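You operate a simulated robot arm through the tools that you are given. There is no shell and no other tool. Be economical: measure what you need, move in short steps, check, and stop when the job is done.

Carry out the task below with a simulated robot arm. There is one attempt and no reset: what you move stays moved.

JOB
Put things in order on the ends bench top. At the end: the mini yellow bobbin stands where the blue bobbin stood; the mini grey bobbin stands where the mini red bobbin stood; the blue bobbin is on the big white bobbin; the mini red bobbin stands where the mini yellow bobbin stood; whatever was shut is shut again. Leave all else as you found it, and nothing knocked over.
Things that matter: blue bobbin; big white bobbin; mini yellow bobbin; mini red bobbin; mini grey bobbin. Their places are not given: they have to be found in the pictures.

The check looks at the end state, three seconds after you hand in, the way a careful person would. Anything else that was tipped, shoved, dropped, spilled or broken makes it a failure.

ROBOT AND FRAMES
A 6-joint arm with a two-finger parallel gripper, fixed in place. Base frame: the origin is at the foot of the arm, x ahead of it, y to its left, z up; the work surface is at about z = 0.76. Readings come in m, degrees, newtons and seconds.
With the tool pointing down near the work surface it reaches from about 0.26 to 0.68 m from the base axis. Its first joint turns from -66.0 to 66.0 degrees. Payload 2.9 kg.
Tool frame: the origin (TCP) lies between the finger pads and is the grasp point; the fingertips stand 0.03 m ahead of it; z points along the fingers, y is the line along which they close. Largest opening 0.11 m; finger width 0.02, thickness 0.01; the body of the gripper, 0.048 by 0.112 m, starts 0.055 m behind the TCP.
Orientation is that of the tool frame in the base frame, as a unit quaternion [w, x, y, z]. With the fingers straight down and closing along the base's y, the tool's x points along the base's -x, its y along +y and its z along -z.

CONTROLS
- The arm moves only by the tool arm_command. Its argument "motion" is a list of rows, each a list of 3 entries, a list of its own where there are three numbers: the shift along the base's x, y, z in m, then the turn, a rotation vector about the base's x, y, z in degrees, then the gripper command, from -1 (fully open) to 1 (shut), values between in proportion. In form: [[[tx, ty, tz], [wx, wy, wz], grip], ...]. A call has 1 to 8 rows; each row shifts and turns the commanded pose from where the row before left it. A row lasts 0.2 s, in which the tool goes at most 0.05 m and 8.6 degrees; a call with a longer step from one row to the next is refused whole, and so is a gripper value outside its range. A pose out of reach is approached as far as the arm can. The call stops where the force on the tool passes 40 N (or 10 N more than at its start, if that is more) or the arm is blocked; 0.2 s more then pass. The fingers move at their own pace (about 0.108 m/s each) and stop on an object; they squeeze with about 41 N. The grip force told is the motor's: it shows also when the fingers shut on nothing. Time passes only in rows, and 0.2 s behind the last, so rows that do not move let the fingers close. It gives the time, the measured TCP pose, the force on the tool (base axes), the opening and the grip force at its end, in the units of the frame above (readings bear some noise), and new pictures: "pictures" is both (left out), scene, wrist or none.
- Cameras (640 x 400 px; columns grow to the right, rows downward): "scene" is fixed at [0.0914, 0.4355, 1.3983]; the picture's right is [-0.66, -0.75, 0.00], its down [-0.41, 0.36, -0.84] and it looks along [0.63, -0.55, -0.54] (base axes); focal length 330 px, centre (320, 200). "wrist" rides on the gripper at [0.072, 0.017, -0.103] in the tool frame; the picture's right is [-0.23, 0.97, 0.00], its down [-0.76, -0.18, -0.62] and it looks along [-0.61, -0.14, 0.78] (tool axes); focal length 222 px, centre (320, 200).
- point_at(camera, pixels): for up to 12 pixels [column, row] of the newest picture of that camera ("zoom" is the newest enlarged one), the place [x, y, z] in the base frame of the surface seen there, good to about 0.002 m, but the place of the scene camera against the robot may be out by one fixed shift of up to 0.018 m in any direction. The clock stands still meanwhile.
- inspect(camera, box): a new picture of the part [left, top, right, bottom] of that camera's present view, enlarged. The clock stands still meanwhile.
- hand_in(): hands the job in; it is judged then, once.

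Go step by step. Measure first, check grasps and placings, and put right what went wrong. The budget is 80 turns and 170 pictures, counting those below and the enlarged ones. Unless the task says otherwise, let go and move clear before handing in, and close with one line.

The tools are called after "Emit:" by a JSON object that holds its "fn" and its "kwargs". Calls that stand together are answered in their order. arm_command: Moves the arm, as the interface text tells. Its arguments: {"type":"object","properties":{"motion":{"type":"array","items":{"type":"array"}},"pictures":{"type":"string","enum":["both","scene","wrist","none"]}},"required":["motion"]} The other tools are called the same way: point_at (camera, pixels) gives the place of the surface under pixels of a picture; inspect (camera, box) takes an enlarged picture of a part of a camera's view; hand_in () hands the job in.

At the start:

```text
time: 0.0
eef_pos: [0.4571, -0.051, 1.09]
tcp_rot: [0.0, 0.001, 1.0, -0.001]
wrist_force: [0.4, 0.7, -0.1]
opening: 0.11
grasp_force: 0.1
```

scene: 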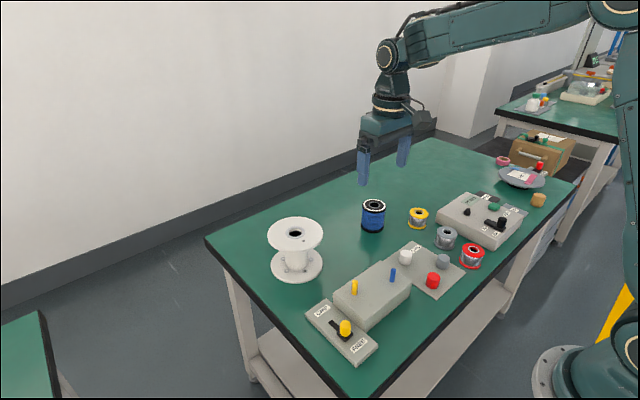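
wrist: 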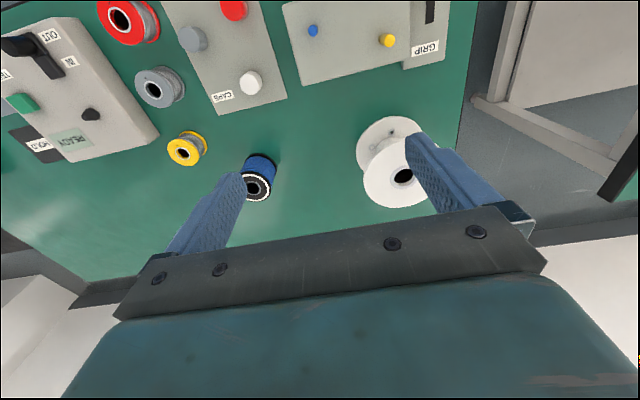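

The pictures show the white bobbin at (295,250), blue at (373,215), yellow at (418,217), grey at (446,237) and red at (471,256) in the scene view. I'll enlarge both views and measure.

Emit:
{"fn": "inspect", "kwargs": {"camera": "scene", "box": [250, 160, 570, 360]}}

Emit:
{"fn": "point_at", "kwargs": {"camera": "wrist", "pixels": [[256, 187], [253, 160], [183, 152], [154, 90], [118, 18], [403, 176], [250, 240], [392, 124], [196, 139], [176, 80], [150, 15]]}}

Emit:
{"fn": "point_at", "kwargs": {"camera": "scene", "pixels": [[374, 203], [373, 232], [418, 211], [446, 231], [471, 250], [296, 233], [295, 222], [278, 270], [320, 265], [418, 228], [446, 248], [471, 267]]}}

```text
2.00 times, centred on (410, 260) of scene
```

zoom: 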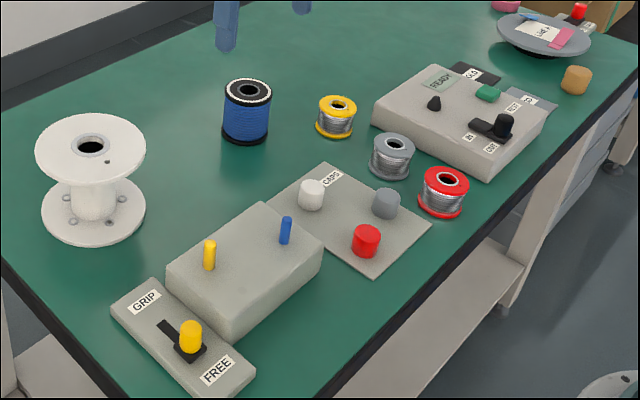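

```text
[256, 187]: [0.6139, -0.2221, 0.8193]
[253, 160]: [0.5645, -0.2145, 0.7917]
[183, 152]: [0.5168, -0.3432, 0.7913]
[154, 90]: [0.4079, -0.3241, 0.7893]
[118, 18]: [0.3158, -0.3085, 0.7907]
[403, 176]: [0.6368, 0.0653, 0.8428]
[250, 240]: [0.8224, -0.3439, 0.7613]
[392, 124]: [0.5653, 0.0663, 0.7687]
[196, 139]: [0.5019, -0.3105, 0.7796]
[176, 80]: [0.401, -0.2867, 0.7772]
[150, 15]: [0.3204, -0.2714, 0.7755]
```

```text
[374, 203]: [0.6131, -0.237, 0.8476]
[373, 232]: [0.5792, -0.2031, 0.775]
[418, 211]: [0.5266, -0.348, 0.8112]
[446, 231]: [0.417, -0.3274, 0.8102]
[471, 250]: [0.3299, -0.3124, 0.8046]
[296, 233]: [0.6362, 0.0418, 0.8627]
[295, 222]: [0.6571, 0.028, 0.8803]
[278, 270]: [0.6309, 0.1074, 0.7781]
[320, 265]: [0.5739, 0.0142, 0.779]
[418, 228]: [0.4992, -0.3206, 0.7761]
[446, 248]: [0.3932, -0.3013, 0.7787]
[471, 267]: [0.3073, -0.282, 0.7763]
```

The table reads z≈0.761 by the wrist, so the scene camera sits about 0.015 high. I'll enlarge the wrist view to find the bobbin edges.

Emit:
{"fn": "inspect", "kwargs": {"camera": "wrist", "box": [90, 80, 290, 205]}}

Emit:
{"fn": "inspect", "kwargs": {"camera": "wrist", "box": [320, 90, 480, 215]}}

```text
3.20 times, centred on (190, 142) of wrist
```

zoom: 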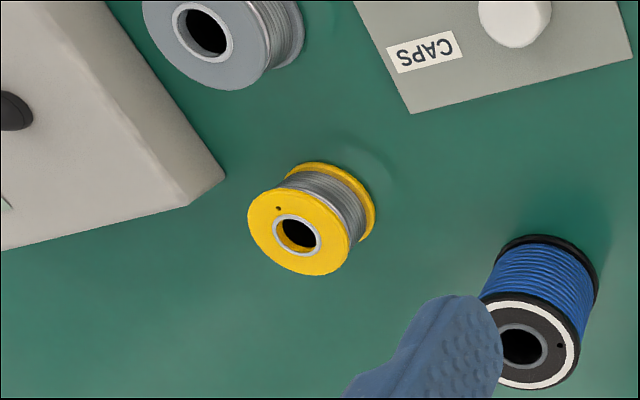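

```text
3.20 times, centred on (400, 152) of wrist
```

zoom: 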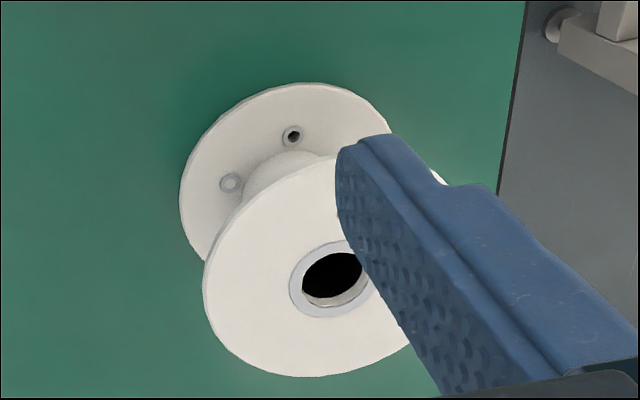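

Blue is partly hidden by a finger. I'll move over the area between blue, yellow and white for a clear look.

Emit:
{"fn": "arm_command", "kwargs": {"motion": [[[0.0, -0.045, -0.02], [0, 0, 0], -1], [[0.0, -0.045, -0.02], [0, 0, 0], -1], [[0, -0.045, -0.02], [0, 0, 0], -1], [[0, -0.035, -0.02], [0, 0, 0], -1]], "pictures": "wrist"}}

```text
time: 1.0
eef_pos: [0.4564, -0.2212, 1.0094]
tcp_rot: [0.0, -0.001, 1.0, 0.0]
wrist_force: [0.2, -0.5, 0.4]
opening: 0.1099
grasp_force: 0.0
```

wrist: 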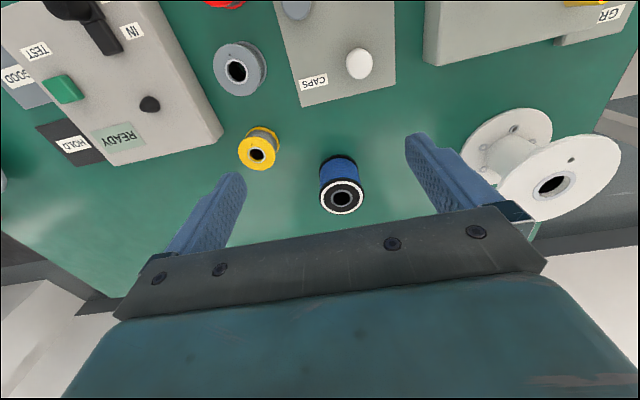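

Emit:
{"fn": "inspect", "kwargs": {"camera": "wrist", "box": [200, 105, 400, 230]}}

Emit:
{"fn": "point_at", "kwargs": {"camera": "wrist", "pixels": [[322, 196], [362, 196], [342, 183], [342, 212], [341, 154], [240, 153], [275, 153], [257, 140], [257, 168], [500, 192], [618, 150], [555, 220]]}}

```text
3.20 times, centred on (300, 168) of wrist
```

zoom: 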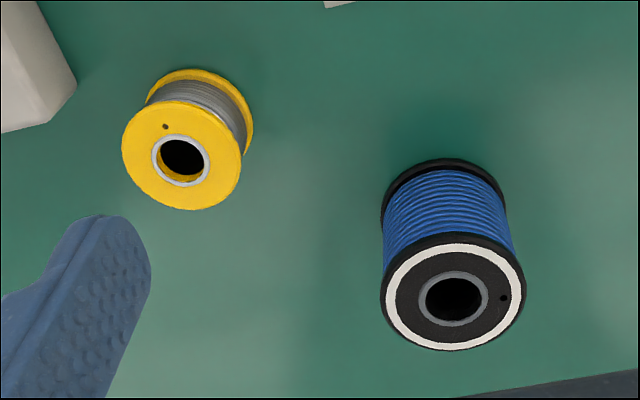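

```text
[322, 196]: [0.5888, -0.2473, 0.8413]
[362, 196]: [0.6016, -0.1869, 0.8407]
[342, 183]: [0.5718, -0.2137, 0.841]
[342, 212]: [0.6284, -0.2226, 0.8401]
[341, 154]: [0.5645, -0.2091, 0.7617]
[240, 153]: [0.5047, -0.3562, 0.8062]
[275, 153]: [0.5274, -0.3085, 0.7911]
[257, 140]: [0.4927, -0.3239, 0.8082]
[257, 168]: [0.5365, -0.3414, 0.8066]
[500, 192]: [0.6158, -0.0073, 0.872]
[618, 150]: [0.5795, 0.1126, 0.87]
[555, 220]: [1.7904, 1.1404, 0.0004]
```

I'll get finer rim points from this enlargement.

Emit:
{"fn": "point_at", "kwargs": {"camera": "zoom", "pixels": [[384, 292], [521, 292], [452, 241], [452, 347], [404, 253], [502, 329], [125, 145], [238, 170], [178, 104], [188, 206], [445, 350], [452, 163]]}}

Emit:
{"fn": "inspect", "kwargs": {"camera": "wrist", "box": [180, 0, 400, 120]}}

```text
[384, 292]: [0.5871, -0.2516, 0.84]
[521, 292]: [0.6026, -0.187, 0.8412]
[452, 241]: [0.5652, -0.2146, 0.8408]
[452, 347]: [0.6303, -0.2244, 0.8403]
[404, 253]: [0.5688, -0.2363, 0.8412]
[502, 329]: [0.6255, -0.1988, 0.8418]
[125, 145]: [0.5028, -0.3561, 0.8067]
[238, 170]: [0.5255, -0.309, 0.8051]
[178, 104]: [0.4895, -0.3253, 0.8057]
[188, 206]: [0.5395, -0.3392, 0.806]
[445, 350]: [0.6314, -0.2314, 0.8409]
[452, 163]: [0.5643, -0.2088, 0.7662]
```

```text
2.91 times, centred on (290, 60) of wrist
```

zoom: 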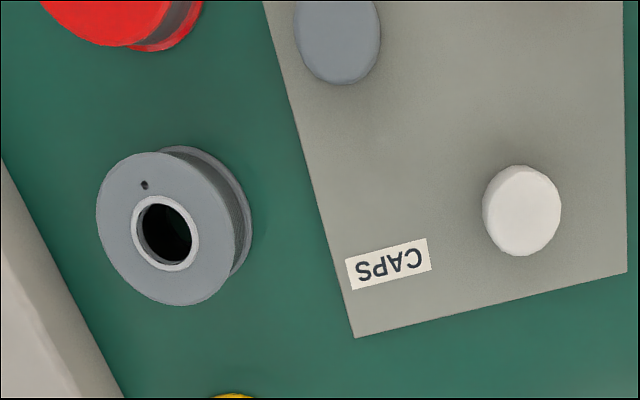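

Blue is centred at about (0.597, -0.219) with R 0.034 and top 0.841. Yellow is at (0.514, -0.332) with R 0.0265 and top 0.806. Next I'll measure grey.

Emit:
{"fn": "point_at", "kwargs": {"camera": "zoom", "pixels": [[99, 210], [232, 248], [150, 155], [185, 303], [110, 265], [222, 195], [360, 330], [520, 250], [340, 80], [20, 300], [120, 390], [330, 200]]}}

Emit:
{"fn": "arm_command", "kwargs": {"motion": [[[-0.04, 0, 0.0], [0, 0, 0], -1], [[-0.04, 0, 0.0], [0, 0, 0], -1], [[-0.03, 0, 0], [0, 0, 0], -1]], "pictures": "wrist"}}

```text
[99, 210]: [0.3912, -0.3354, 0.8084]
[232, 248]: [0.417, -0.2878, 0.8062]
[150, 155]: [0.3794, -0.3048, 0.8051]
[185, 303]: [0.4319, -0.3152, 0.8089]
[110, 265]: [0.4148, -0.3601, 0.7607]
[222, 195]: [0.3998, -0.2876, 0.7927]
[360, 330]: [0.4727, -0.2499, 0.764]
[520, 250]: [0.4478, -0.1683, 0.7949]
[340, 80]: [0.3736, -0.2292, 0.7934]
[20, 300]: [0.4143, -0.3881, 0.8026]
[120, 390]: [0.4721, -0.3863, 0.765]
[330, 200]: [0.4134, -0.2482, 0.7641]
```

```text
time: 1.8
eef_pos: [0.3465, -0.2214, 1.0104]
tcp_rot: [-0.001, 0.001, 1.0, 0.0]
wrist_force: [-0.2, -0.2, 0.1]
opening: 0.1099
grasp_force: 0.1
```

wrist: 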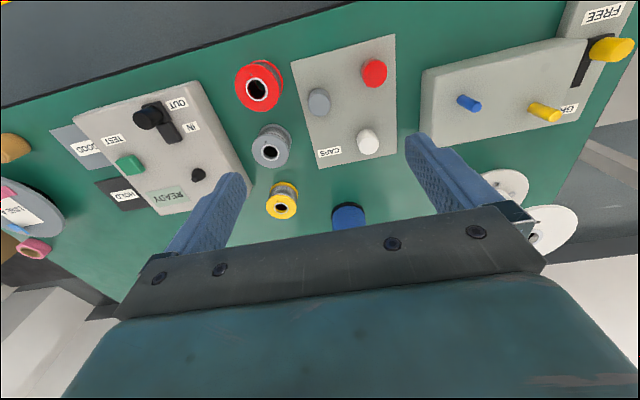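

Grey is at about (0.405, -0.311). Now red, at (258,87).

Emit:
{"fn": "inspect", "kwargs": {"camera": "wrist", "box": [200, 45, 344, 135]}}

Emit:
{"fn": "inspect", "kwargs": {"camera": "wrist", "box": [200, 110, 344, 225]}}

```text
4.44 times, centred on (272, 90) of wrist
```

zoom: 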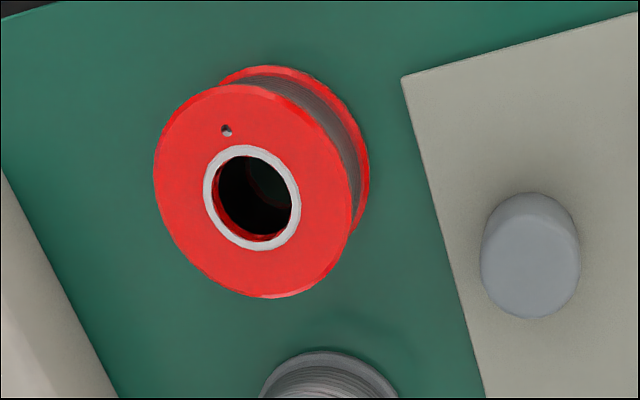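

```text
3.48 times, centred on (272, 168) of wrist
```

zoom: 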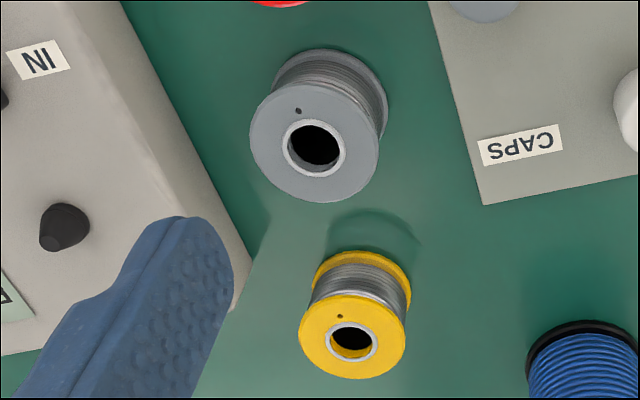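

Emit:
{"fn": "point_at", "kwargs": {"camera": "wrist", "pixels": [[235.5, 82.1], [278.2, 93.4], [250.6, 65], [260.5, 111.2], [240, 72], [270.5, 107]]}}

Emit:
{"fn": "point_at", "kwargs": {"camera": "zoom", "pixels": [[253, 130], [375, 162], [306, 87], [322, 199], [301, 335], [404, 340], [346, 296], [360, 376], [225, 250], [200, 270]]}}

```text
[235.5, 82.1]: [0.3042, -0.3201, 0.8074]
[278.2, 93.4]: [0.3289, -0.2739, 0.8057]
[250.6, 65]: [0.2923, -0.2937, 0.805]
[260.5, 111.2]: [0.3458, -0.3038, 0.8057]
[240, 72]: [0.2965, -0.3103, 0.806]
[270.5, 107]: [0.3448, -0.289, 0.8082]
```

```text
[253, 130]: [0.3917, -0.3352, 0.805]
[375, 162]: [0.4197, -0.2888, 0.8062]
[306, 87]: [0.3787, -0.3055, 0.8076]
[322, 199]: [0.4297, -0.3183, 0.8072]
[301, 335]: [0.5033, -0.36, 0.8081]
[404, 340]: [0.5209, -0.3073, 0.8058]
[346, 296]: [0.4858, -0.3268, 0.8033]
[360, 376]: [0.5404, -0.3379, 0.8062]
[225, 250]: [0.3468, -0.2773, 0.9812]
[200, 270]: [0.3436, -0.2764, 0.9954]
```

Red is at about (0.319, -0.298). Now I'll look at the white bobbin from directly behind it.

Emit:
{"fn": "arm_command", "kwargs": {"motion": [[[0.03, 0.039, 0.0], [0, 0, 0], -1], [[0.03, 0.039, 0.0], [0, 0, 0], -1], [[0.03, 0.039, 0.0], [0, 0, 0], -1], [[0.02, 0.045, 0], [0, 0, 0], -1], [[0, 0.045, 0], [0, 0, 0], -1], [[0, 0.045, 0], [0, 0, 0], -1], [[0, 0.03, 0], [0, 0, 0], -1]], "pictures": "wrist"}}

Emit:
{"fn": "inspect", "kwargs": {"camera": "wrist", "box": [250, 110, 410, 210]}}

```text
time: 3.4
eef_pos: [0.4585, 0.0619, 1.0104]
tcp_rot: [0.0, 0.0, 1.0, 0.001]
wrist_force: [-0.3, -0.3, 0.9]
opening: 0.1099
grasp_force: 0.0
```

wrist: 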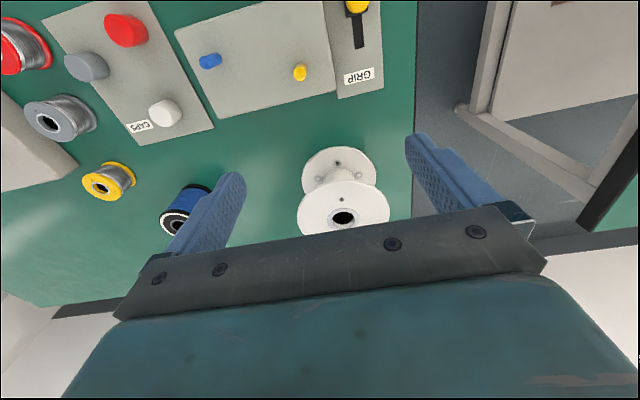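

```text
4.00 times, centred on (330, 160) of wrist
```

zoom: 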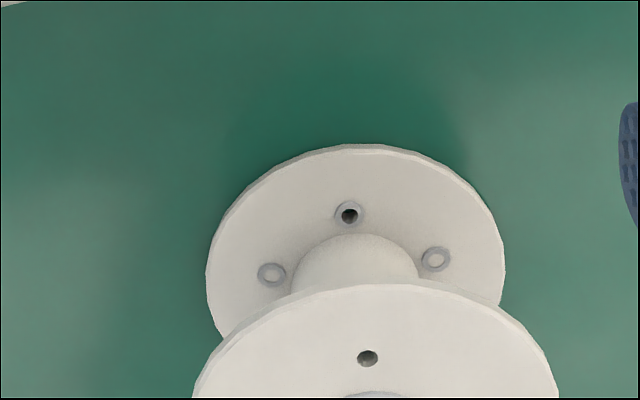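

Emit:
{"fn": "inspect", "kwargs": {"camera": "wrist", "box": [290, 172, 402, 242]}}

```text
5.71 times, centred on (346, 207) of wrist
```

zoom: 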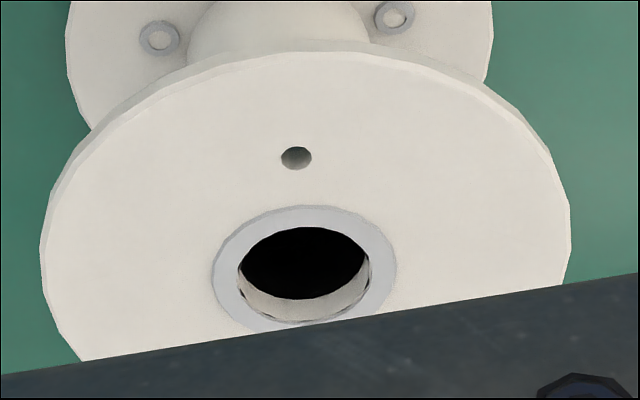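

Emit:
{"fn": "point_at", "kwargs": {"camera": "zoom", "pixels": [[214, 275], [394, 265], [298, 207], [310, 321], [46, 260], [566, 215], [305, 55], [85, 350], [180, 85], [450, 85], [262, 316], [345, 312]]}}

```text
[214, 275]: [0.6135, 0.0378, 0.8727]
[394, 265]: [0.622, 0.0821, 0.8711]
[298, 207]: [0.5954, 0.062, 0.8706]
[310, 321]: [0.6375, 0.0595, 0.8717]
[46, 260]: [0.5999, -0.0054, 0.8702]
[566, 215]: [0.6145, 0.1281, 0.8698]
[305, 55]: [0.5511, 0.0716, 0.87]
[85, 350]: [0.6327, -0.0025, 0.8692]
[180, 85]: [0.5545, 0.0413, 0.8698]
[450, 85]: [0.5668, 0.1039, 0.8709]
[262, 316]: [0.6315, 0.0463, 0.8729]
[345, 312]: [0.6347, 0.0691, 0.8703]
```

White is centred at (0.617, 0.060) with top 0.871. Now I'll move above blue.

Emit:
{"fn": "arm_command", "kwargs": {"motion": [[[0.0198, -0.0401, 0.0], [0, 0, 0], -1], [[0.0198, -0.0401, 0.0], [0, 0, 0], -1], [[0.0198, -0.0401, 0.0], [0, 0, 0], -1], [[0.0198, -0.0401, 0.0], [0, 0, 0], -1], [[0.0198, -0.0401, 0.0], [0, 0, 0], -1], [[0.0198, -0.0401, 0.0], [0, 0, 0], -1], [[0.0198, -0.0403, 0.0], [0, 0, 0], -1], [[0, 0, -0.04], [0, 0, 0], -1]], "pictures": "both"}}

```text
time: 5.2
eef_pos: [0.5949, -0.2214, 0.9696]
tcp_rot: [0.0, 0.0, 1.0, 0.0]
wrist_force: [-0.5, -0.4, 0.0]
opening: 0.1101
grasp_force: 0.0
```

scene: 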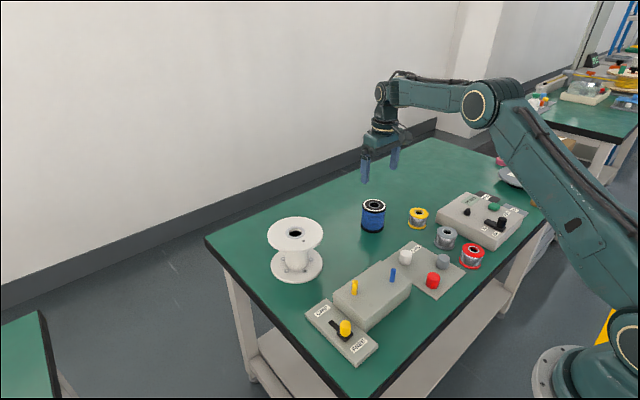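
wrist: 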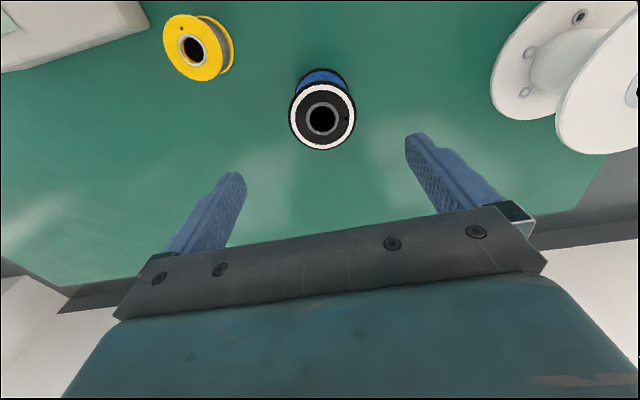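

Blue is now clear at (322,118). I'll remeasure its rim.

Emit:
{"fn": "point_at", "kwargs": {"camera": "wrist", "pixels": [[291.5, 117], [353.5, 117], [322, 86], [322, 147], [177, 68], [232, 60]]}}

```text
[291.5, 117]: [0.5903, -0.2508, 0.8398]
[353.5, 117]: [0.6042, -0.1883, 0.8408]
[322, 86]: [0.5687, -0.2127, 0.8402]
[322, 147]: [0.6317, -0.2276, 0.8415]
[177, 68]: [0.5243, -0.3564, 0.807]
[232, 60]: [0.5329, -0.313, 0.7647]
```

Emit:
{"fn": "arm_command", "kwargs": {"motion": [[[0.002, 0.001, -0.04], [0, 0, 0], -1], [[0, 0, -0.045], [0, 0, 0], -1], [[0, 0, -0.04], [0, 0, 0], -1], [[0, 0, -0.035], [0, 0, 0], -1], [[0, 0, 0], [0, 0, 0], -1]], "pictures": "both"}}

```text
time: 6.4
eef_pos: [0.5975, -0.2182, 0.8092]
tcp_rot: [0.0, 0.0, 1.0, 0.0]
wrist_force: [0.5, -0.6, -0.2]
opening: 0.1101
grasp_force: 0.1
```

scene: 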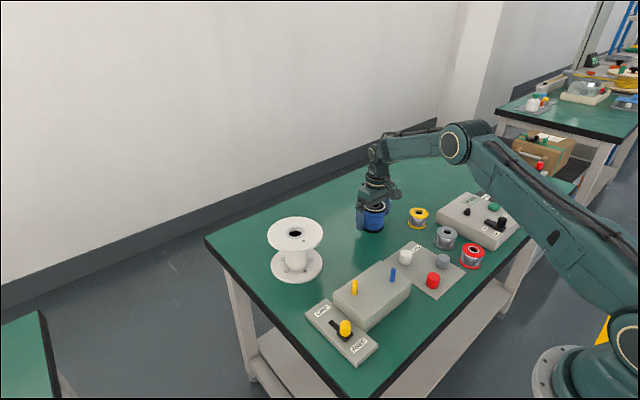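
wrist: 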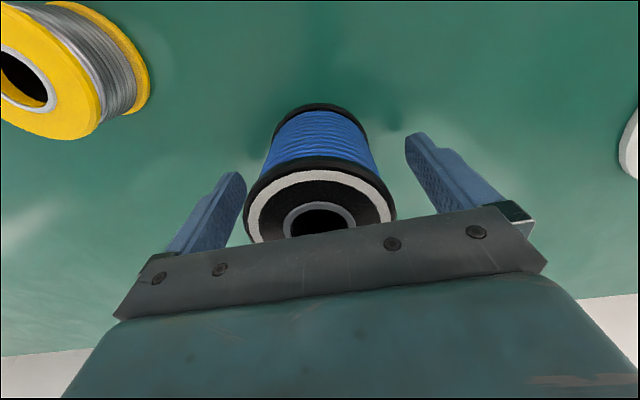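

Blue is centred between the fingers, so I'll close and lift slightly.

Emit:
{"fn": "arm_command", "kwargs": {"motion": [[[0, 0, 0], [0, 0, 0], 1], [[0, 0, 0], [0, 0, 0], 1], [[0, 0, 0], [0, 0, 0], 1], [[0, 0, 0.02], [0, 0, 0], 1], [[0, 0, 0.03], [0, 0, 0], 1]], "pictures": "both"}}

```text
time: 7.6
eef_pos: [0.598, -0.2203, 0.8588]
tcp_rot: [-0.001, 0.0, 1.0, 0.0]
wrist_force: [-1.2, 0.3, 0.5]
opening: 0.0705
grasp_force: 41.0
```

scene: 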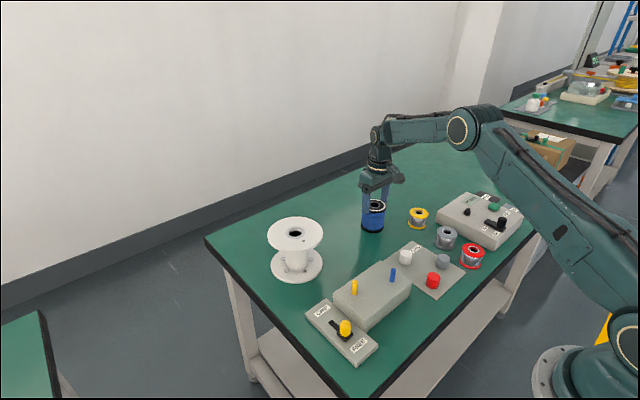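
wrist: 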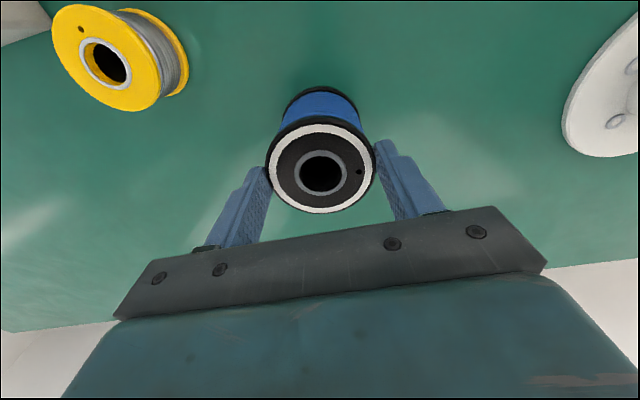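

The fingers stopped at 0.0705, but blue seems not to have risen and only its top is between the tips. I'll check its height.

Emit:
{"fn": "point_at", "kwargs": {"camera": "wrist", "pixels": [[320, 128], [276, 170], [366, 165], [320, 209], [320, 100], [320, 90]]}}

Emit:
{"fn": "inspect", "kwargs": {"camera": "scene", "box": [330, 160, 410, 240]}}

Emit:
{"fn": "inspect", "kwargs": {"camera": "scene", "box": [295, 250, 420, 370]}}

Emit:
{"fn": "inspect", "kwargs": {"camera": "scene", "box": [430, 170, 550, 250]}}

```text
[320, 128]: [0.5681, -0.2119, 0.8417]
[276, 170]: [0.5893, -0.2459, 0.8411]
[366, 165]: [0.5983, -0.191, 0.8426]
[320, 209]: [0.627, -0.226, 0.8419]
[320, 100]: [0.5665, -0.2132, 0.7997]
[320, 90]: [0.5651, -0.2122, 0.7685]
```

```text
5.00 times, centred on (370, 200) of scene
```

zoom: 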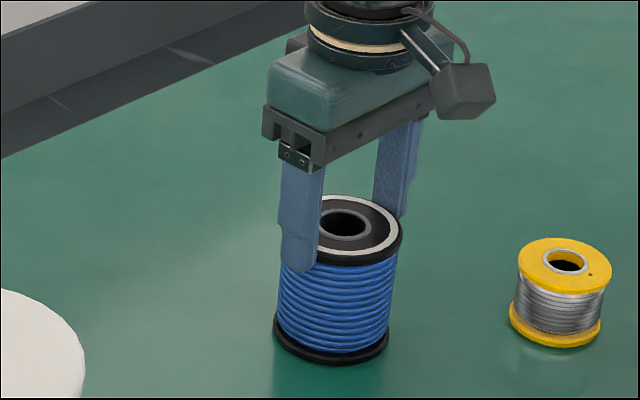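

```text
3.33 times, centred on (358, 310) of scene
```

zoom: 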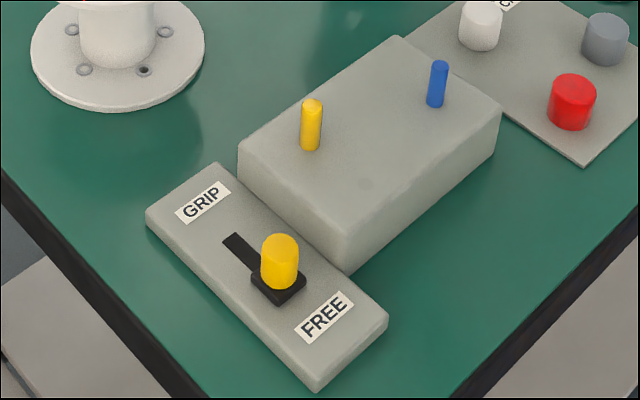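

```text
5.00 times, centred on (490, 210) of scene
```

zoom: 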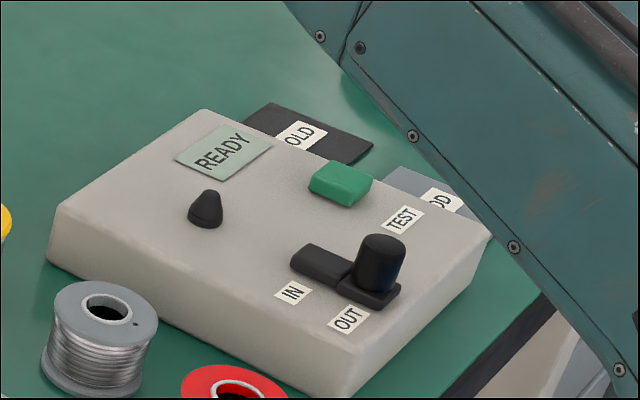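

Blue's top is still at 0.841, so the fingers slipped up it. I'll go back down, regrip, and pull gently while reading the force.

Emit:
{"fn": "arm_command", "kwargs": {"motion": [[[0, 0, 0], [0, 0, 0], -1], [[0, 0, 0], [0, 0, 0], -1], [[0, 0, -0.03], [0, 0, 0], -1], [[0, 0, -0.026], [0, 0, 0], -1], [[0, 0, 0], [0, 0, 0], 1], [[0, 0, 0], [0, 0, 0], 1], [[0, 0, 0], [0, 0, 0], 1], [[0, 0, 0.002], [0, 0, 0], 1]], "pictures": "none"}}

Emit:
{"fn": "arm_command", "kwargs": {"motion": [[[0, 0, 0.003], [0, 0, 0], 1], [[0, 0, 0], [0, 0, 0], 1]], "pictures": "wrist"}}

Emit:
{"fn": "arm_command", "kwargs": {"motion": [[[0, 0, 0.005], [0, 0, 0], 1]], "pictures": "wrist"}}

```text
time: 9.4
eef_pos: [0.5978, -0.2199, 0.8047]
tcp_rot: [0.0, 0.0, 1.0, 0.0]
wrist_force: [0.3, -0.1, 0.3]
opening: 0.0708
grasp_force: 41.1
```

```text
time: 10.0
eef_pos: [0.598, -0.2185, 0.8088]
tcp_rot: [0.0, -0.001, 1.0, 0.0]
wrist_force: [-0.3, -0.1, -1.2]
opening: 0.0706
grasp_force: 41.3
```

wrist: 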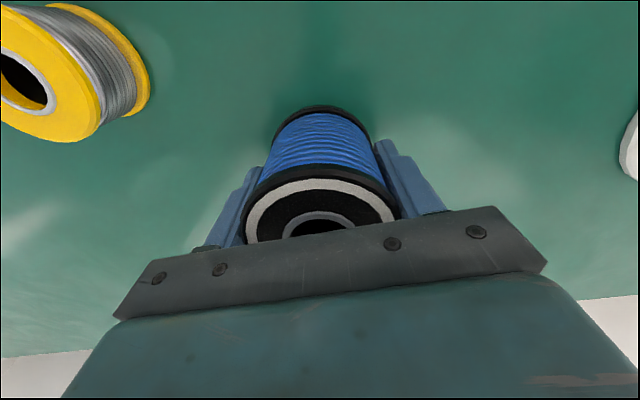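

```text
time: 10.4
eef_pos: [0.598, -0.2186, 0.8119]
tcp_rot: [-0.001, 0.0, 1.0, 0.0]
wrist_force: [0.1, -0.8, -1.3]
opening: 0.0706
grasp_force: 41.0
```

wrist: 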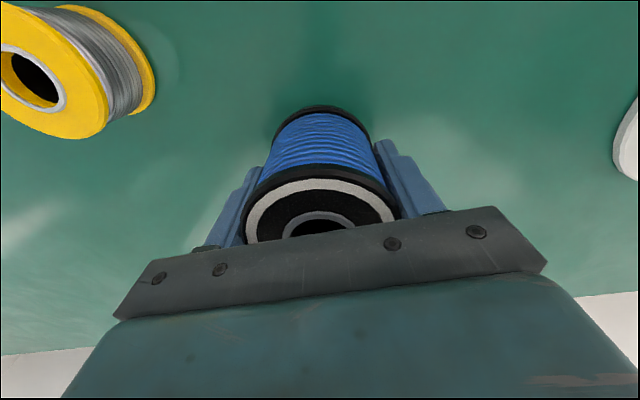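

This time blue stays fixed in the picture while yellow shifts, and the force is -1.3 N, so it is lifting. I'll continue slowly and check.

Emit:
{"fn": "arm_command", "kwargs": {"motion": [[[0, 0, 0.01], [0, 0, 0], 1], [[0, 0, 0.01], [0, 0, 0], 1], [[0, 0, 0.01], [0, 0, 0], 1]], "pictures": "both"}}

Emit:
{"fn": "inspect", "kwargs": {"camera": "scene", "box": [330, 160, 410, 240]}}

```text
time: 11.2
eef_pos: [0.5979, -0.2192, 0.8441]
tcp_rot: [0.0, 0.0, 1.0, 0.0]
wrist_force: [-0.5, -0.4, -1.7]
opening: 0.0706
grasp_force: 40.6
```

scene: 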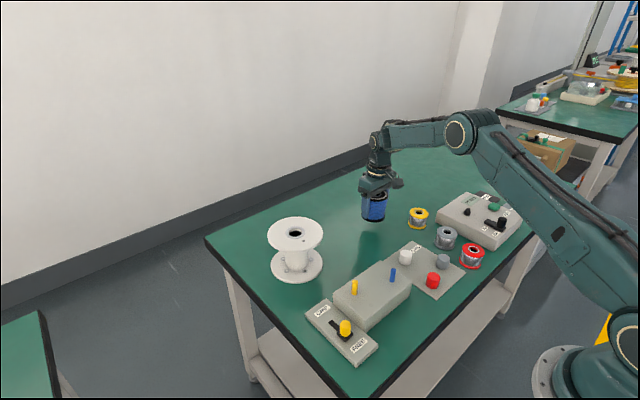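
wrist: 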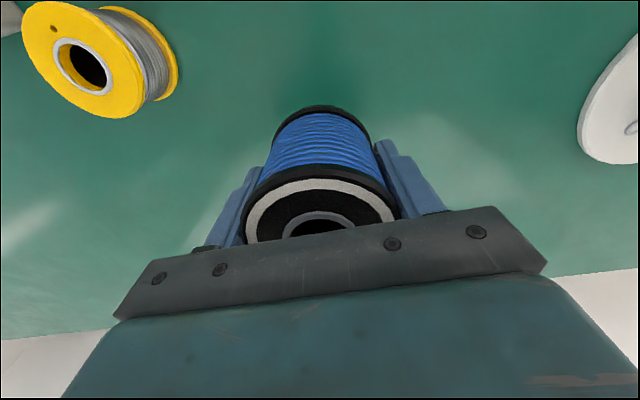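

```text
5.00 times, centred on (370, 200) of scene
```

zoom: 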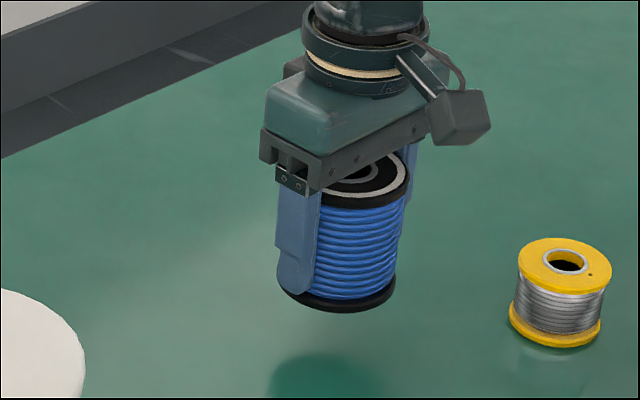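

Blue is firmly held. I'll raise it gently, then carry it to the white bobbin.

Emit:
{"fn": "arm_command", "kwargs": {"motion": [[[0, 0, 0.015], [0, 0, 0], 1], [[0, 0, 0.02], [0, 0, 0], 1], [[0, 0, 0.02], [0, 0, 0], 1], [[0, 0, 0.02], [0, 0, 0], 1], [[0, 0, 0.02], [0, 0, 0], 1], [[0.0, 0.015, 0.01], [0, 0, 0], 1], [[0.002, 0.025, 0.0], [0, 0, 0], 1], [[0.002, 0.03, 0], [0, 0, 0], 1]], "pictures": "scene"}}

Emit:
{"fn": "arm_command", "kwargs": {"motion": [[[0.003, 0.03, 0], [0, 0, 0], 1], [[0.003, 0.03, 0], [0, 0, 0], 1], [[0.003, 0.03, 0], [0, 0, 0], 1], [[0.003, 0.03, 0], [0, 0, 0], 1], [[0.003, 0.03, 0], [0, 0, 0], 1], [[0, 0.03, 0], [0, 0, 0], 1], [[0, 0.029, 0], [0, 0, 0], 1], [[0, 0, 0], [0, 0, 0], 1]], "pictures": "both"}}

```text
time: 13.0
eef_pos: [0.6007, -0.148, 0.9485]
tcp_rot: [-0.001, 0.0, 1.0, 0.0]
wrist_force: [0.1, 0.9, -2.6]
opening: 0.0707
grasp_force: 40.9
```

scene: 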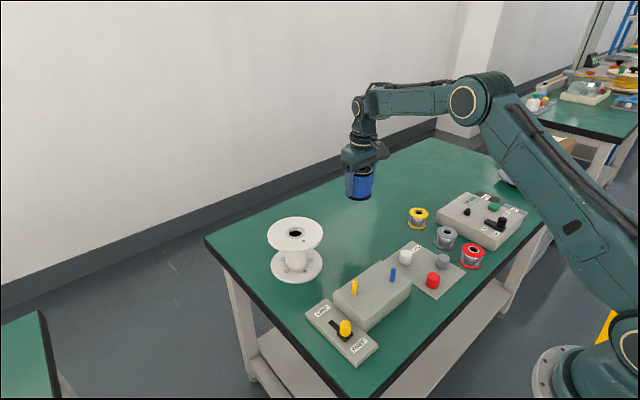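

```text
time: 14.8
eef_pos: [0.6169, 0.0601, 0.9482]
tcp_rot: [0.0, 0.0, 1.0, 0.0]
wrist_force: [0.2, 0.4, -1.3]
opening: 0.0707
grasp_force: 41.3
```

scene: 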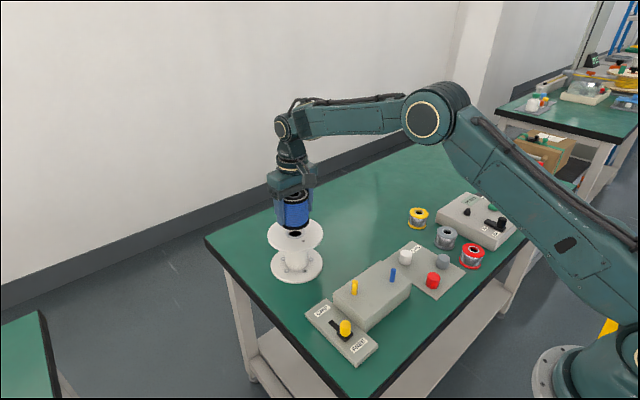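
wrist: 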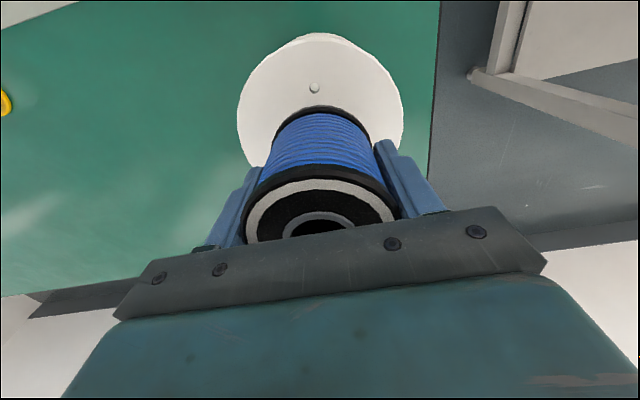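

Blue is above white's centre. I'll lower it carefully.

Emit:
{"fn": "arm_command", "kwargs": {"motion": [[[0, 0, -0.015], [0, 0, 0], 1], [[0, 0, -0.01], [0, 0, 0], 1], [[0, 0, -0.004], [0, 0, 0], 1], [[0, 0, 0], [0, 0, 0], 1]], "pictures": "wrist"}}

Emit:
{"fn": "inspect", "kwargs": {"camera": "scene", "box": [250, 170, 350, 290]}}

```text
time: 15.8
eef_pos: [0.6164, 0.0607, 0.9199]
tcp_rot: [0.0, 0.0, 1.0, 0.0]
wrist_force: [0.4, -0.2, -1.6]
opening: 0.0708
grasp_force: 41.2
```

wrist: 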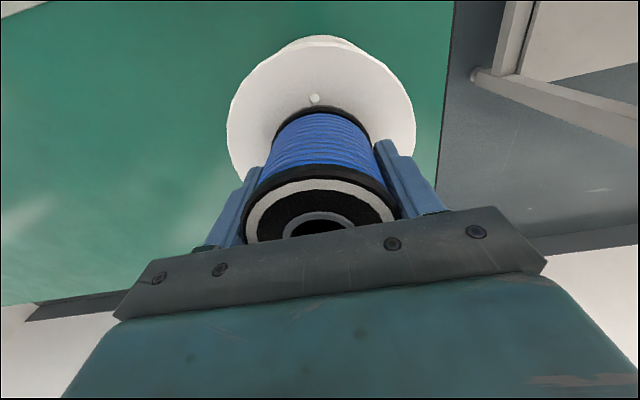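

```text
3.33 times, centred on (300, 230) of scene
```

zoom: 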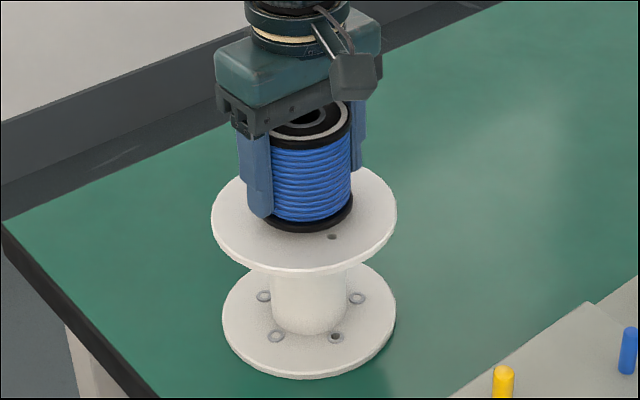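

Blue is very close to the top, so I'll creep down in millimetres.

Emit:
{"fn": "arm_command", "kwargs": {"motion": [[[0, 0, -0.002], [0, 0, 0], 1], [[0, 0, -0.002], [0, 0, 0], 1]], "pictures": "none"}}

Emit:
{"fn": "arm_command", "kwargs": {"motion": [[[0, 0, -0.0015], [0, 0, 0], 1], [[0, 0, 0], [0, 0, 0], 1]], "pictures": "none"}}

```text
time: 16.4
eef_pos: [0.6157, 0.0607, 0.916]
tcp_rot: [0.001, 0.0, 1.0, -0.001]
wrist_force: [-0.1, 0.5, -1.5]
opening: 0.0709
grasp_force: 40.9
```

```text
time: 17.0
eef_pos: [0.6168, 0.0605, 0.9126]
tcp_rot: [0.0, -0.001, 1.0, -0.001]
wrist_force: [0.4, -0.2, -1.4]
opening: 0.0706
grasp_force: 40.4
```

Emit:
{"fn": "arm_command", "kwargs": {"motion": [[[0, 0, -0.001], [0, 0, 0], 1], [[0, 0, 0], [0, 0, 0], 1]], "pictures": "none"}}

Emit:
{"fn": "arm_command", "kwargs": {"motion": [[[0, 0, -0.001], [0, 0, 0], 1], [[0, 0, 0], [0, 0, 0], 1]], "pictures": "wrist"}}

Emit:
{"fn": "inspect", "kwargs": {"camera": "scene", "box": [270, 190, 330, 260]}}

```text
time: 17.6
eef_pos: [0.6163, 0.0591, 0.9147]
tcp_rot: [0.002, 0.0, 1.0, 0.0]
wrist_force: [-0.8, -0.9, 3.9]
opening: 0.0706
grasp_force: 41.0
```

```text
time: 18.2
eef_pos: [0.6159, 0.0608, 0.9129]
tcp_rot: [0.001, 0.0, 1.0, 0.0]
wrist_force: [-3.4, 0.1, 13.6]
opening: 0.0709
grasp_force: 41.2
```

wrist: 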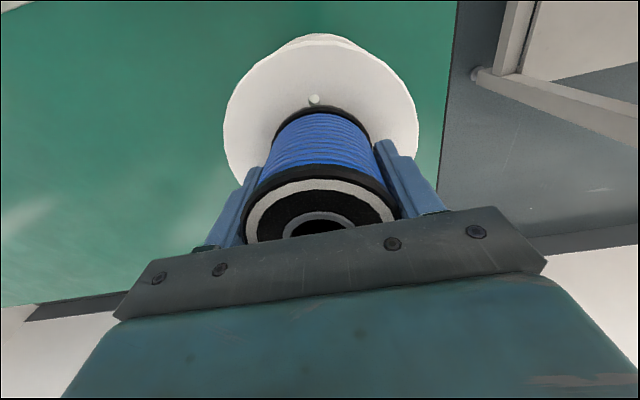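

```text
5.71 times, centred on (300, 225) of scene
```

zoom: 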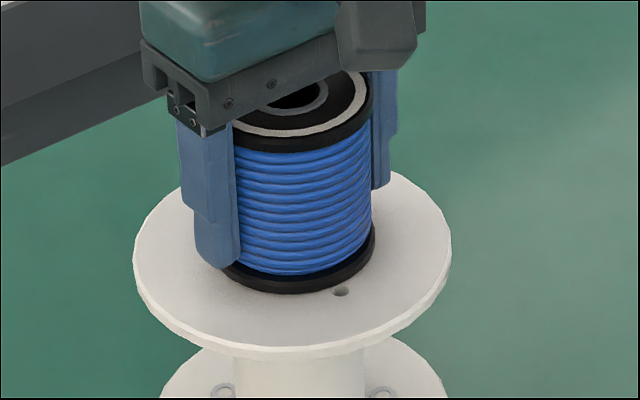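

Contact shows at +13.6 N, so blue is seated on white. I'll back off 1 mm, open, and rise straight up.

Emit:
{"fn": "arm_command", "kwargs": {"motion": [[[0, 0, 0.001], [0, 0, 0], 1], [[0, 0, 0], [0, 0, 0], -1], [[0, 0, 0], [0, 0, 0], -1], [[0, 0, 0], [0, 0, 0], -1], [[0, 0, 0.03], [0, 0, 0], -1], [[0, 0, 0.04], [0, 0, 0], -1], [[0, 0, 0.04], [0, 0, 0], -1]], "pictures": "both"}}

```text
time: 19.8
eef_pos: [0.6164, 0.0591, 1.023]
tcp_rot: [-0.001, -0.001, 1.0, 0.0]
wrist_force: [0.0, 0.0, -0.4]
opening: 0.1099
grasp_force: 0.1
```

scene: 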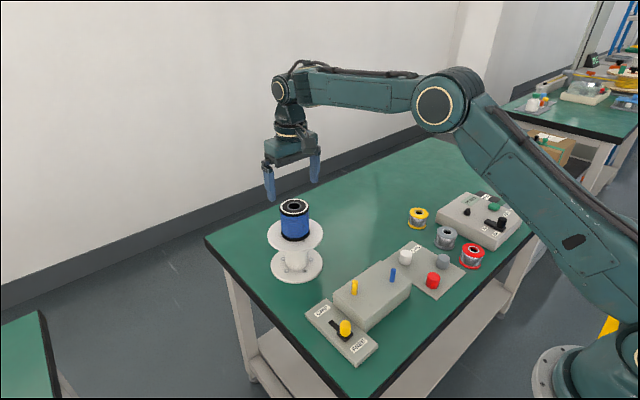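
wrist: 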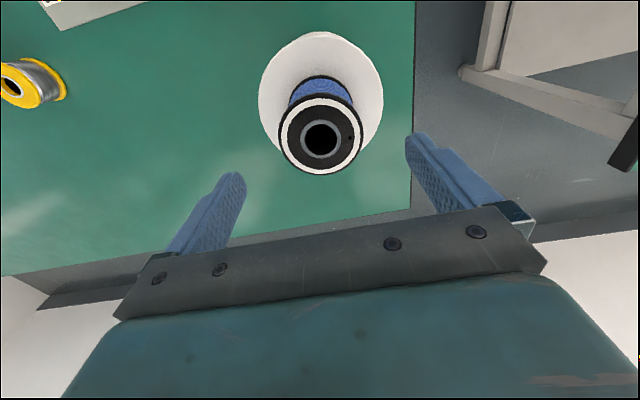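

Blue stands upright on white. Next I'll move to above yellow at (0.5135, -0.333).

Emit:
{"fn": "arm_command", "kwargs": {"motion": [[[-0.0115, -0.0437, 0], [0, 0, 0], -1], [[-0.0115, -0.0437, 0], [0, 0, 0], -1], [[-0.0115, -0.0437, 0], [0, 0, 0], -1], [[-0.0115, -0.0437, 0], [0, 0, 0], -1], [[-0.0115, -0.0437, 0], [0, 0, 0], -1], [[-0.0115, -0.0437, 0], [0, 0, 0], -1], [[-0.0115, -0.0437, 0], [0, 0, 0], -1], [[-0.0115, -0.0437, 0], [0, 0, 0], -1]], "pictures": "none"}}

Emit:
{"fn": "arm_command", "kwargs": {"motion": [[[-0.0115, -0.0434, 0], [0, 0, 0], -1], [[0, 0, -0.045], [0, 0, 0], -1], [[0, 0, -0.045], [0, 0, 0], -1], [[0, 0, 0], [0, 0, 0], -1]], "pictures": "wrist"}}

```text
time: 21.6
eef_pos: [0.5244, -0.2902, 1.023]
tcp_rot: [0.0, -0.001, 1.0, 0.0]
wrist_force: [0.1, 0.5, -0.5]
opening: 0.11
grasp_force: 0.0
```

```text
time: 22.6
eef_pos: [0.5131, -0.3332, 0.9337]
tcp_rot: [0.0, -0.001, 1.0, -0.001]
wrist_force: [0.0, 0.4, 0.2]
opening: 0.1101
grasp_force: 0.2
```

wrist: 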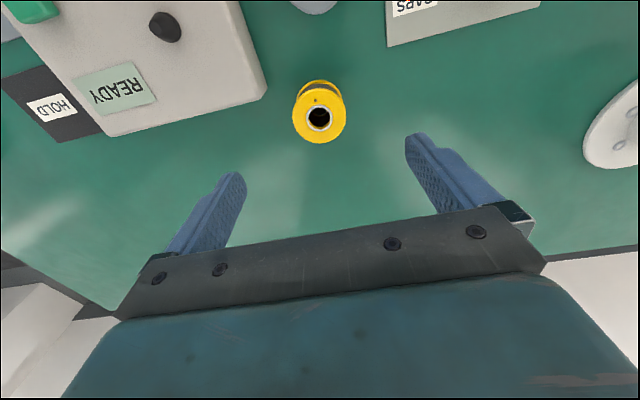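

Emit:
{"fn": "point_at", "kwargs": {"camera": "wrist", "pixels": [[294, 116], [344.5, 116], [320, 91], [319, 142], [266, 84], [262, 98], [255, 70], [120, 136]]}}

```text
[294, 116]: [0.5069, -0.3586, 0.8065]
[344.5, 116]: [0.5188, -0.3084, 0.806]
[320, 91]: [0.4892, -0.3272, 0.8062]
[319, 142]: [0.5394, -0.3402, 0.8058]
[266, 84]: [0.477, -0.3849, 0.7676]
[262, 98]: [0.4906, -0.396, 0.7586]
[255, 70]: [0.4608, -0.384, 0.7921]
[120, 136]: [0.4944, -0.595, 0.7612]
```

Yellow is at (0.5137, -0.3336), and the READY box corner at (0.48, -0.386) is clear of the fingers. I'll narrow the opening to 0.08 and descend to grip.

Emit:
{"fn": "arm_command", "kwargs": {"motion": [[[0, -0.0005, -0.04], [0, 0, 0], -0.45], [[0, 0, -0.04], [0, 0, 0], -0.45], [[0, 0, -0.035], [0, 0, 0], -0.45], [[0, 0, -0.02], [0, 0, 0], -0.45], [[0, 0, 0], [0, 0, 0], -0.45]], "pictures": "wrist"}}

Emit:
{"fn": "arm_command", "kwargs": {"motion": [[[0, 0, 0], [0, 0, 0], 1], [[0, 0, 0], [0, 0, 0], 1], [[0, 0, 0], [0, 0, 0], 1], [[0, 0, 0], [0, 0, 0], 1], [[0, 0, 0.004], [0, 0, 0], 1], [[0, 0, 0.006], [0, 0, 0], 1], [[0, 0, 0.01], [0, 0, 0], 1]], "pictures": "both"}}

```text
time: 23.8
eef_pos: [0.5119, -0.334, 0.7985]
tcp_rot: [0.0, -0.001, 1.0, 0.0]
wrist_force: [-0.8, 0.2, -0.4]
opening: 0.0797
grasp_force: 0.0
```

wrist: 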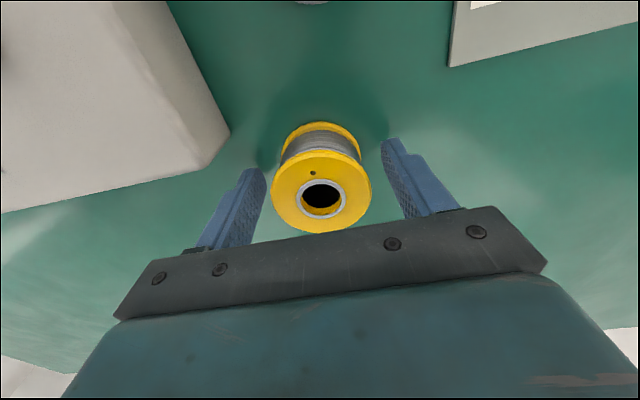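

```text
time: 25.4
eef_pos: [0.5134, -0.3341, 0.8176]
tcp_rot: [0.0, 0.0, 1.0, 0.0]
wrist_force: [0.2, 0.5, -1.4]
opening: 0.0545
grasp_force: 40.7
```

scene: 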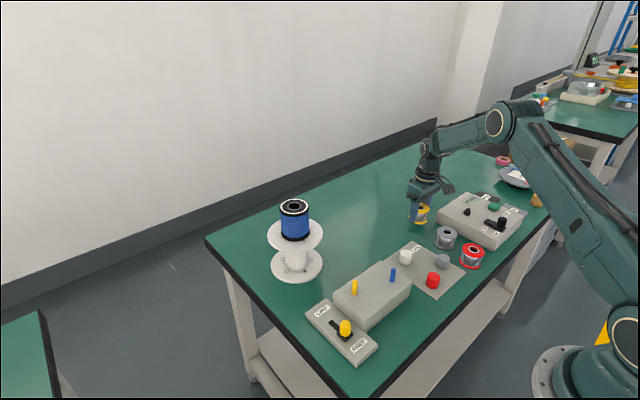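
wrist: 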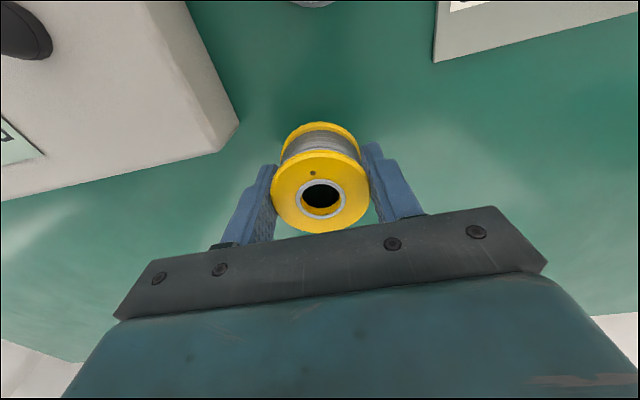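

Yellow is held and lifted. I'll raise it and carry it to blue's old place at (0.598, -0.219).

Emit:
{"fn": "arm_command", "kwargs": {"motion": [[[0, 0, 0.015], [0, 0, 0], 1], [[0.005, 0.008, 0.015], [0, 0, 0], 1], [[0.0155, 0.0205, 0], [0, 0, 0], 1], [[0.016, 0.0215, 0], [0, 0, 0], 1], [[0.016, 0.0215, 0], [0, 0, 0], 1], [[0.016, 0.0215, 0], [0, 0, 0], 1], [[0.016, 0.0215, 0], [0, 0, 0], 1], [[0, 0, 0], [0, 0, 0], 1]], "pictures": "wrist"}}

Emit:
{"fn": "arm_command", "kwargs": {"motion": [[[0, 0, -0.02], [0, 0, 0], 1], [[0, 0, -0.02], [0, 0, 0], 1], [[0, 0, -0.008], [0, 0, 0], 1], [[0, 0, 0], [0, 0, 0], 1]], "pictures": "scene"}}

```text
time: 27.2
eef_pos: [0.5976, -0.2185, 0.8479]
tcp_rot: [0.0, 0.001, 1.0, -0.001]
wrist_force: [-0.2, -0.1, -1.9]
opening: 0.0552
grasp_force: 41.0
```

wrist: 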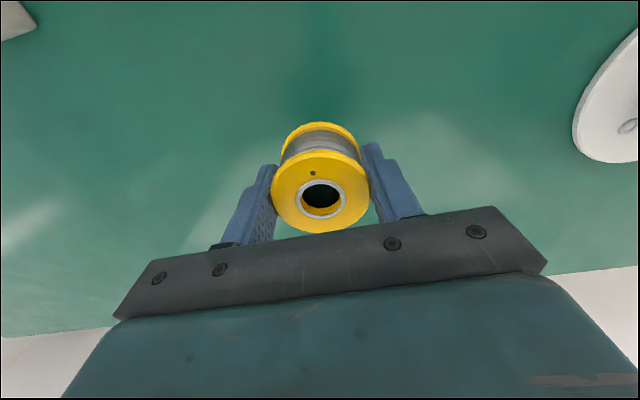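

```text
time: 28.2
eef_pos: [0.5969, -0.2198, 0.8002]
tcp_rot: [0.0, 0.0, 1.0, 0.0]
wrist_force: [0.4, -0.1, -1.2]
opening: 0.0548
grasp_force: 41.0
```

scene: 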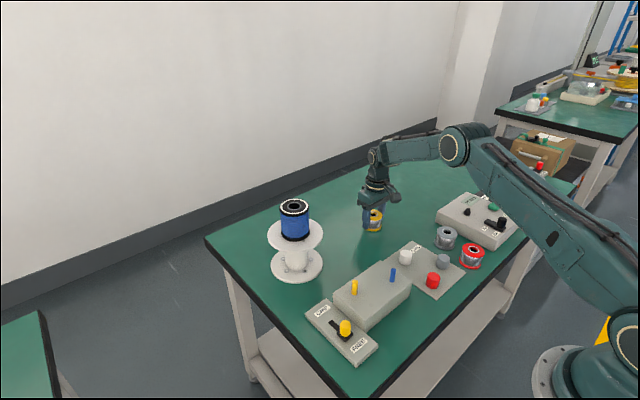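

Yellow is about 2 mm above the table. I'll creep down to contact.

Emit:
{"fn": "arm_command", "kwargs": {"motion": [[[0, 0, -0.0015], [0, 0, 0], 1], [[0, 0, 0], [0, 0, 0], 1]], "pictures": "none"}}

Emit:
{"fn": "arm_command", "kwargs": {"motion": [[[0, 0, -0.001], [0, 0, 0], 1], [[0, 0, 0], [0, 0, 0], 1]], "pictures": "none"}}

```text
time: 28.8
eef_pos: [0.5981, -0.2191, 0.7981]
tcp_rot: [0.0, 0.0, 1.0, 0.001]
wrist_force: [-0.4, -0.5, -0.6]
opening: 0.0549
grasp_force: 41.5
```

```text
time: 29.4
eef_pos: [0.5971, -0.2188, 0.7974]
tcp_rot: [0.0, 0.0, 1.0, 0.0]
wrist_force: [-2.7, 2.3, 5.2]
opening: 0.0549
grasp_force: 40.7
```

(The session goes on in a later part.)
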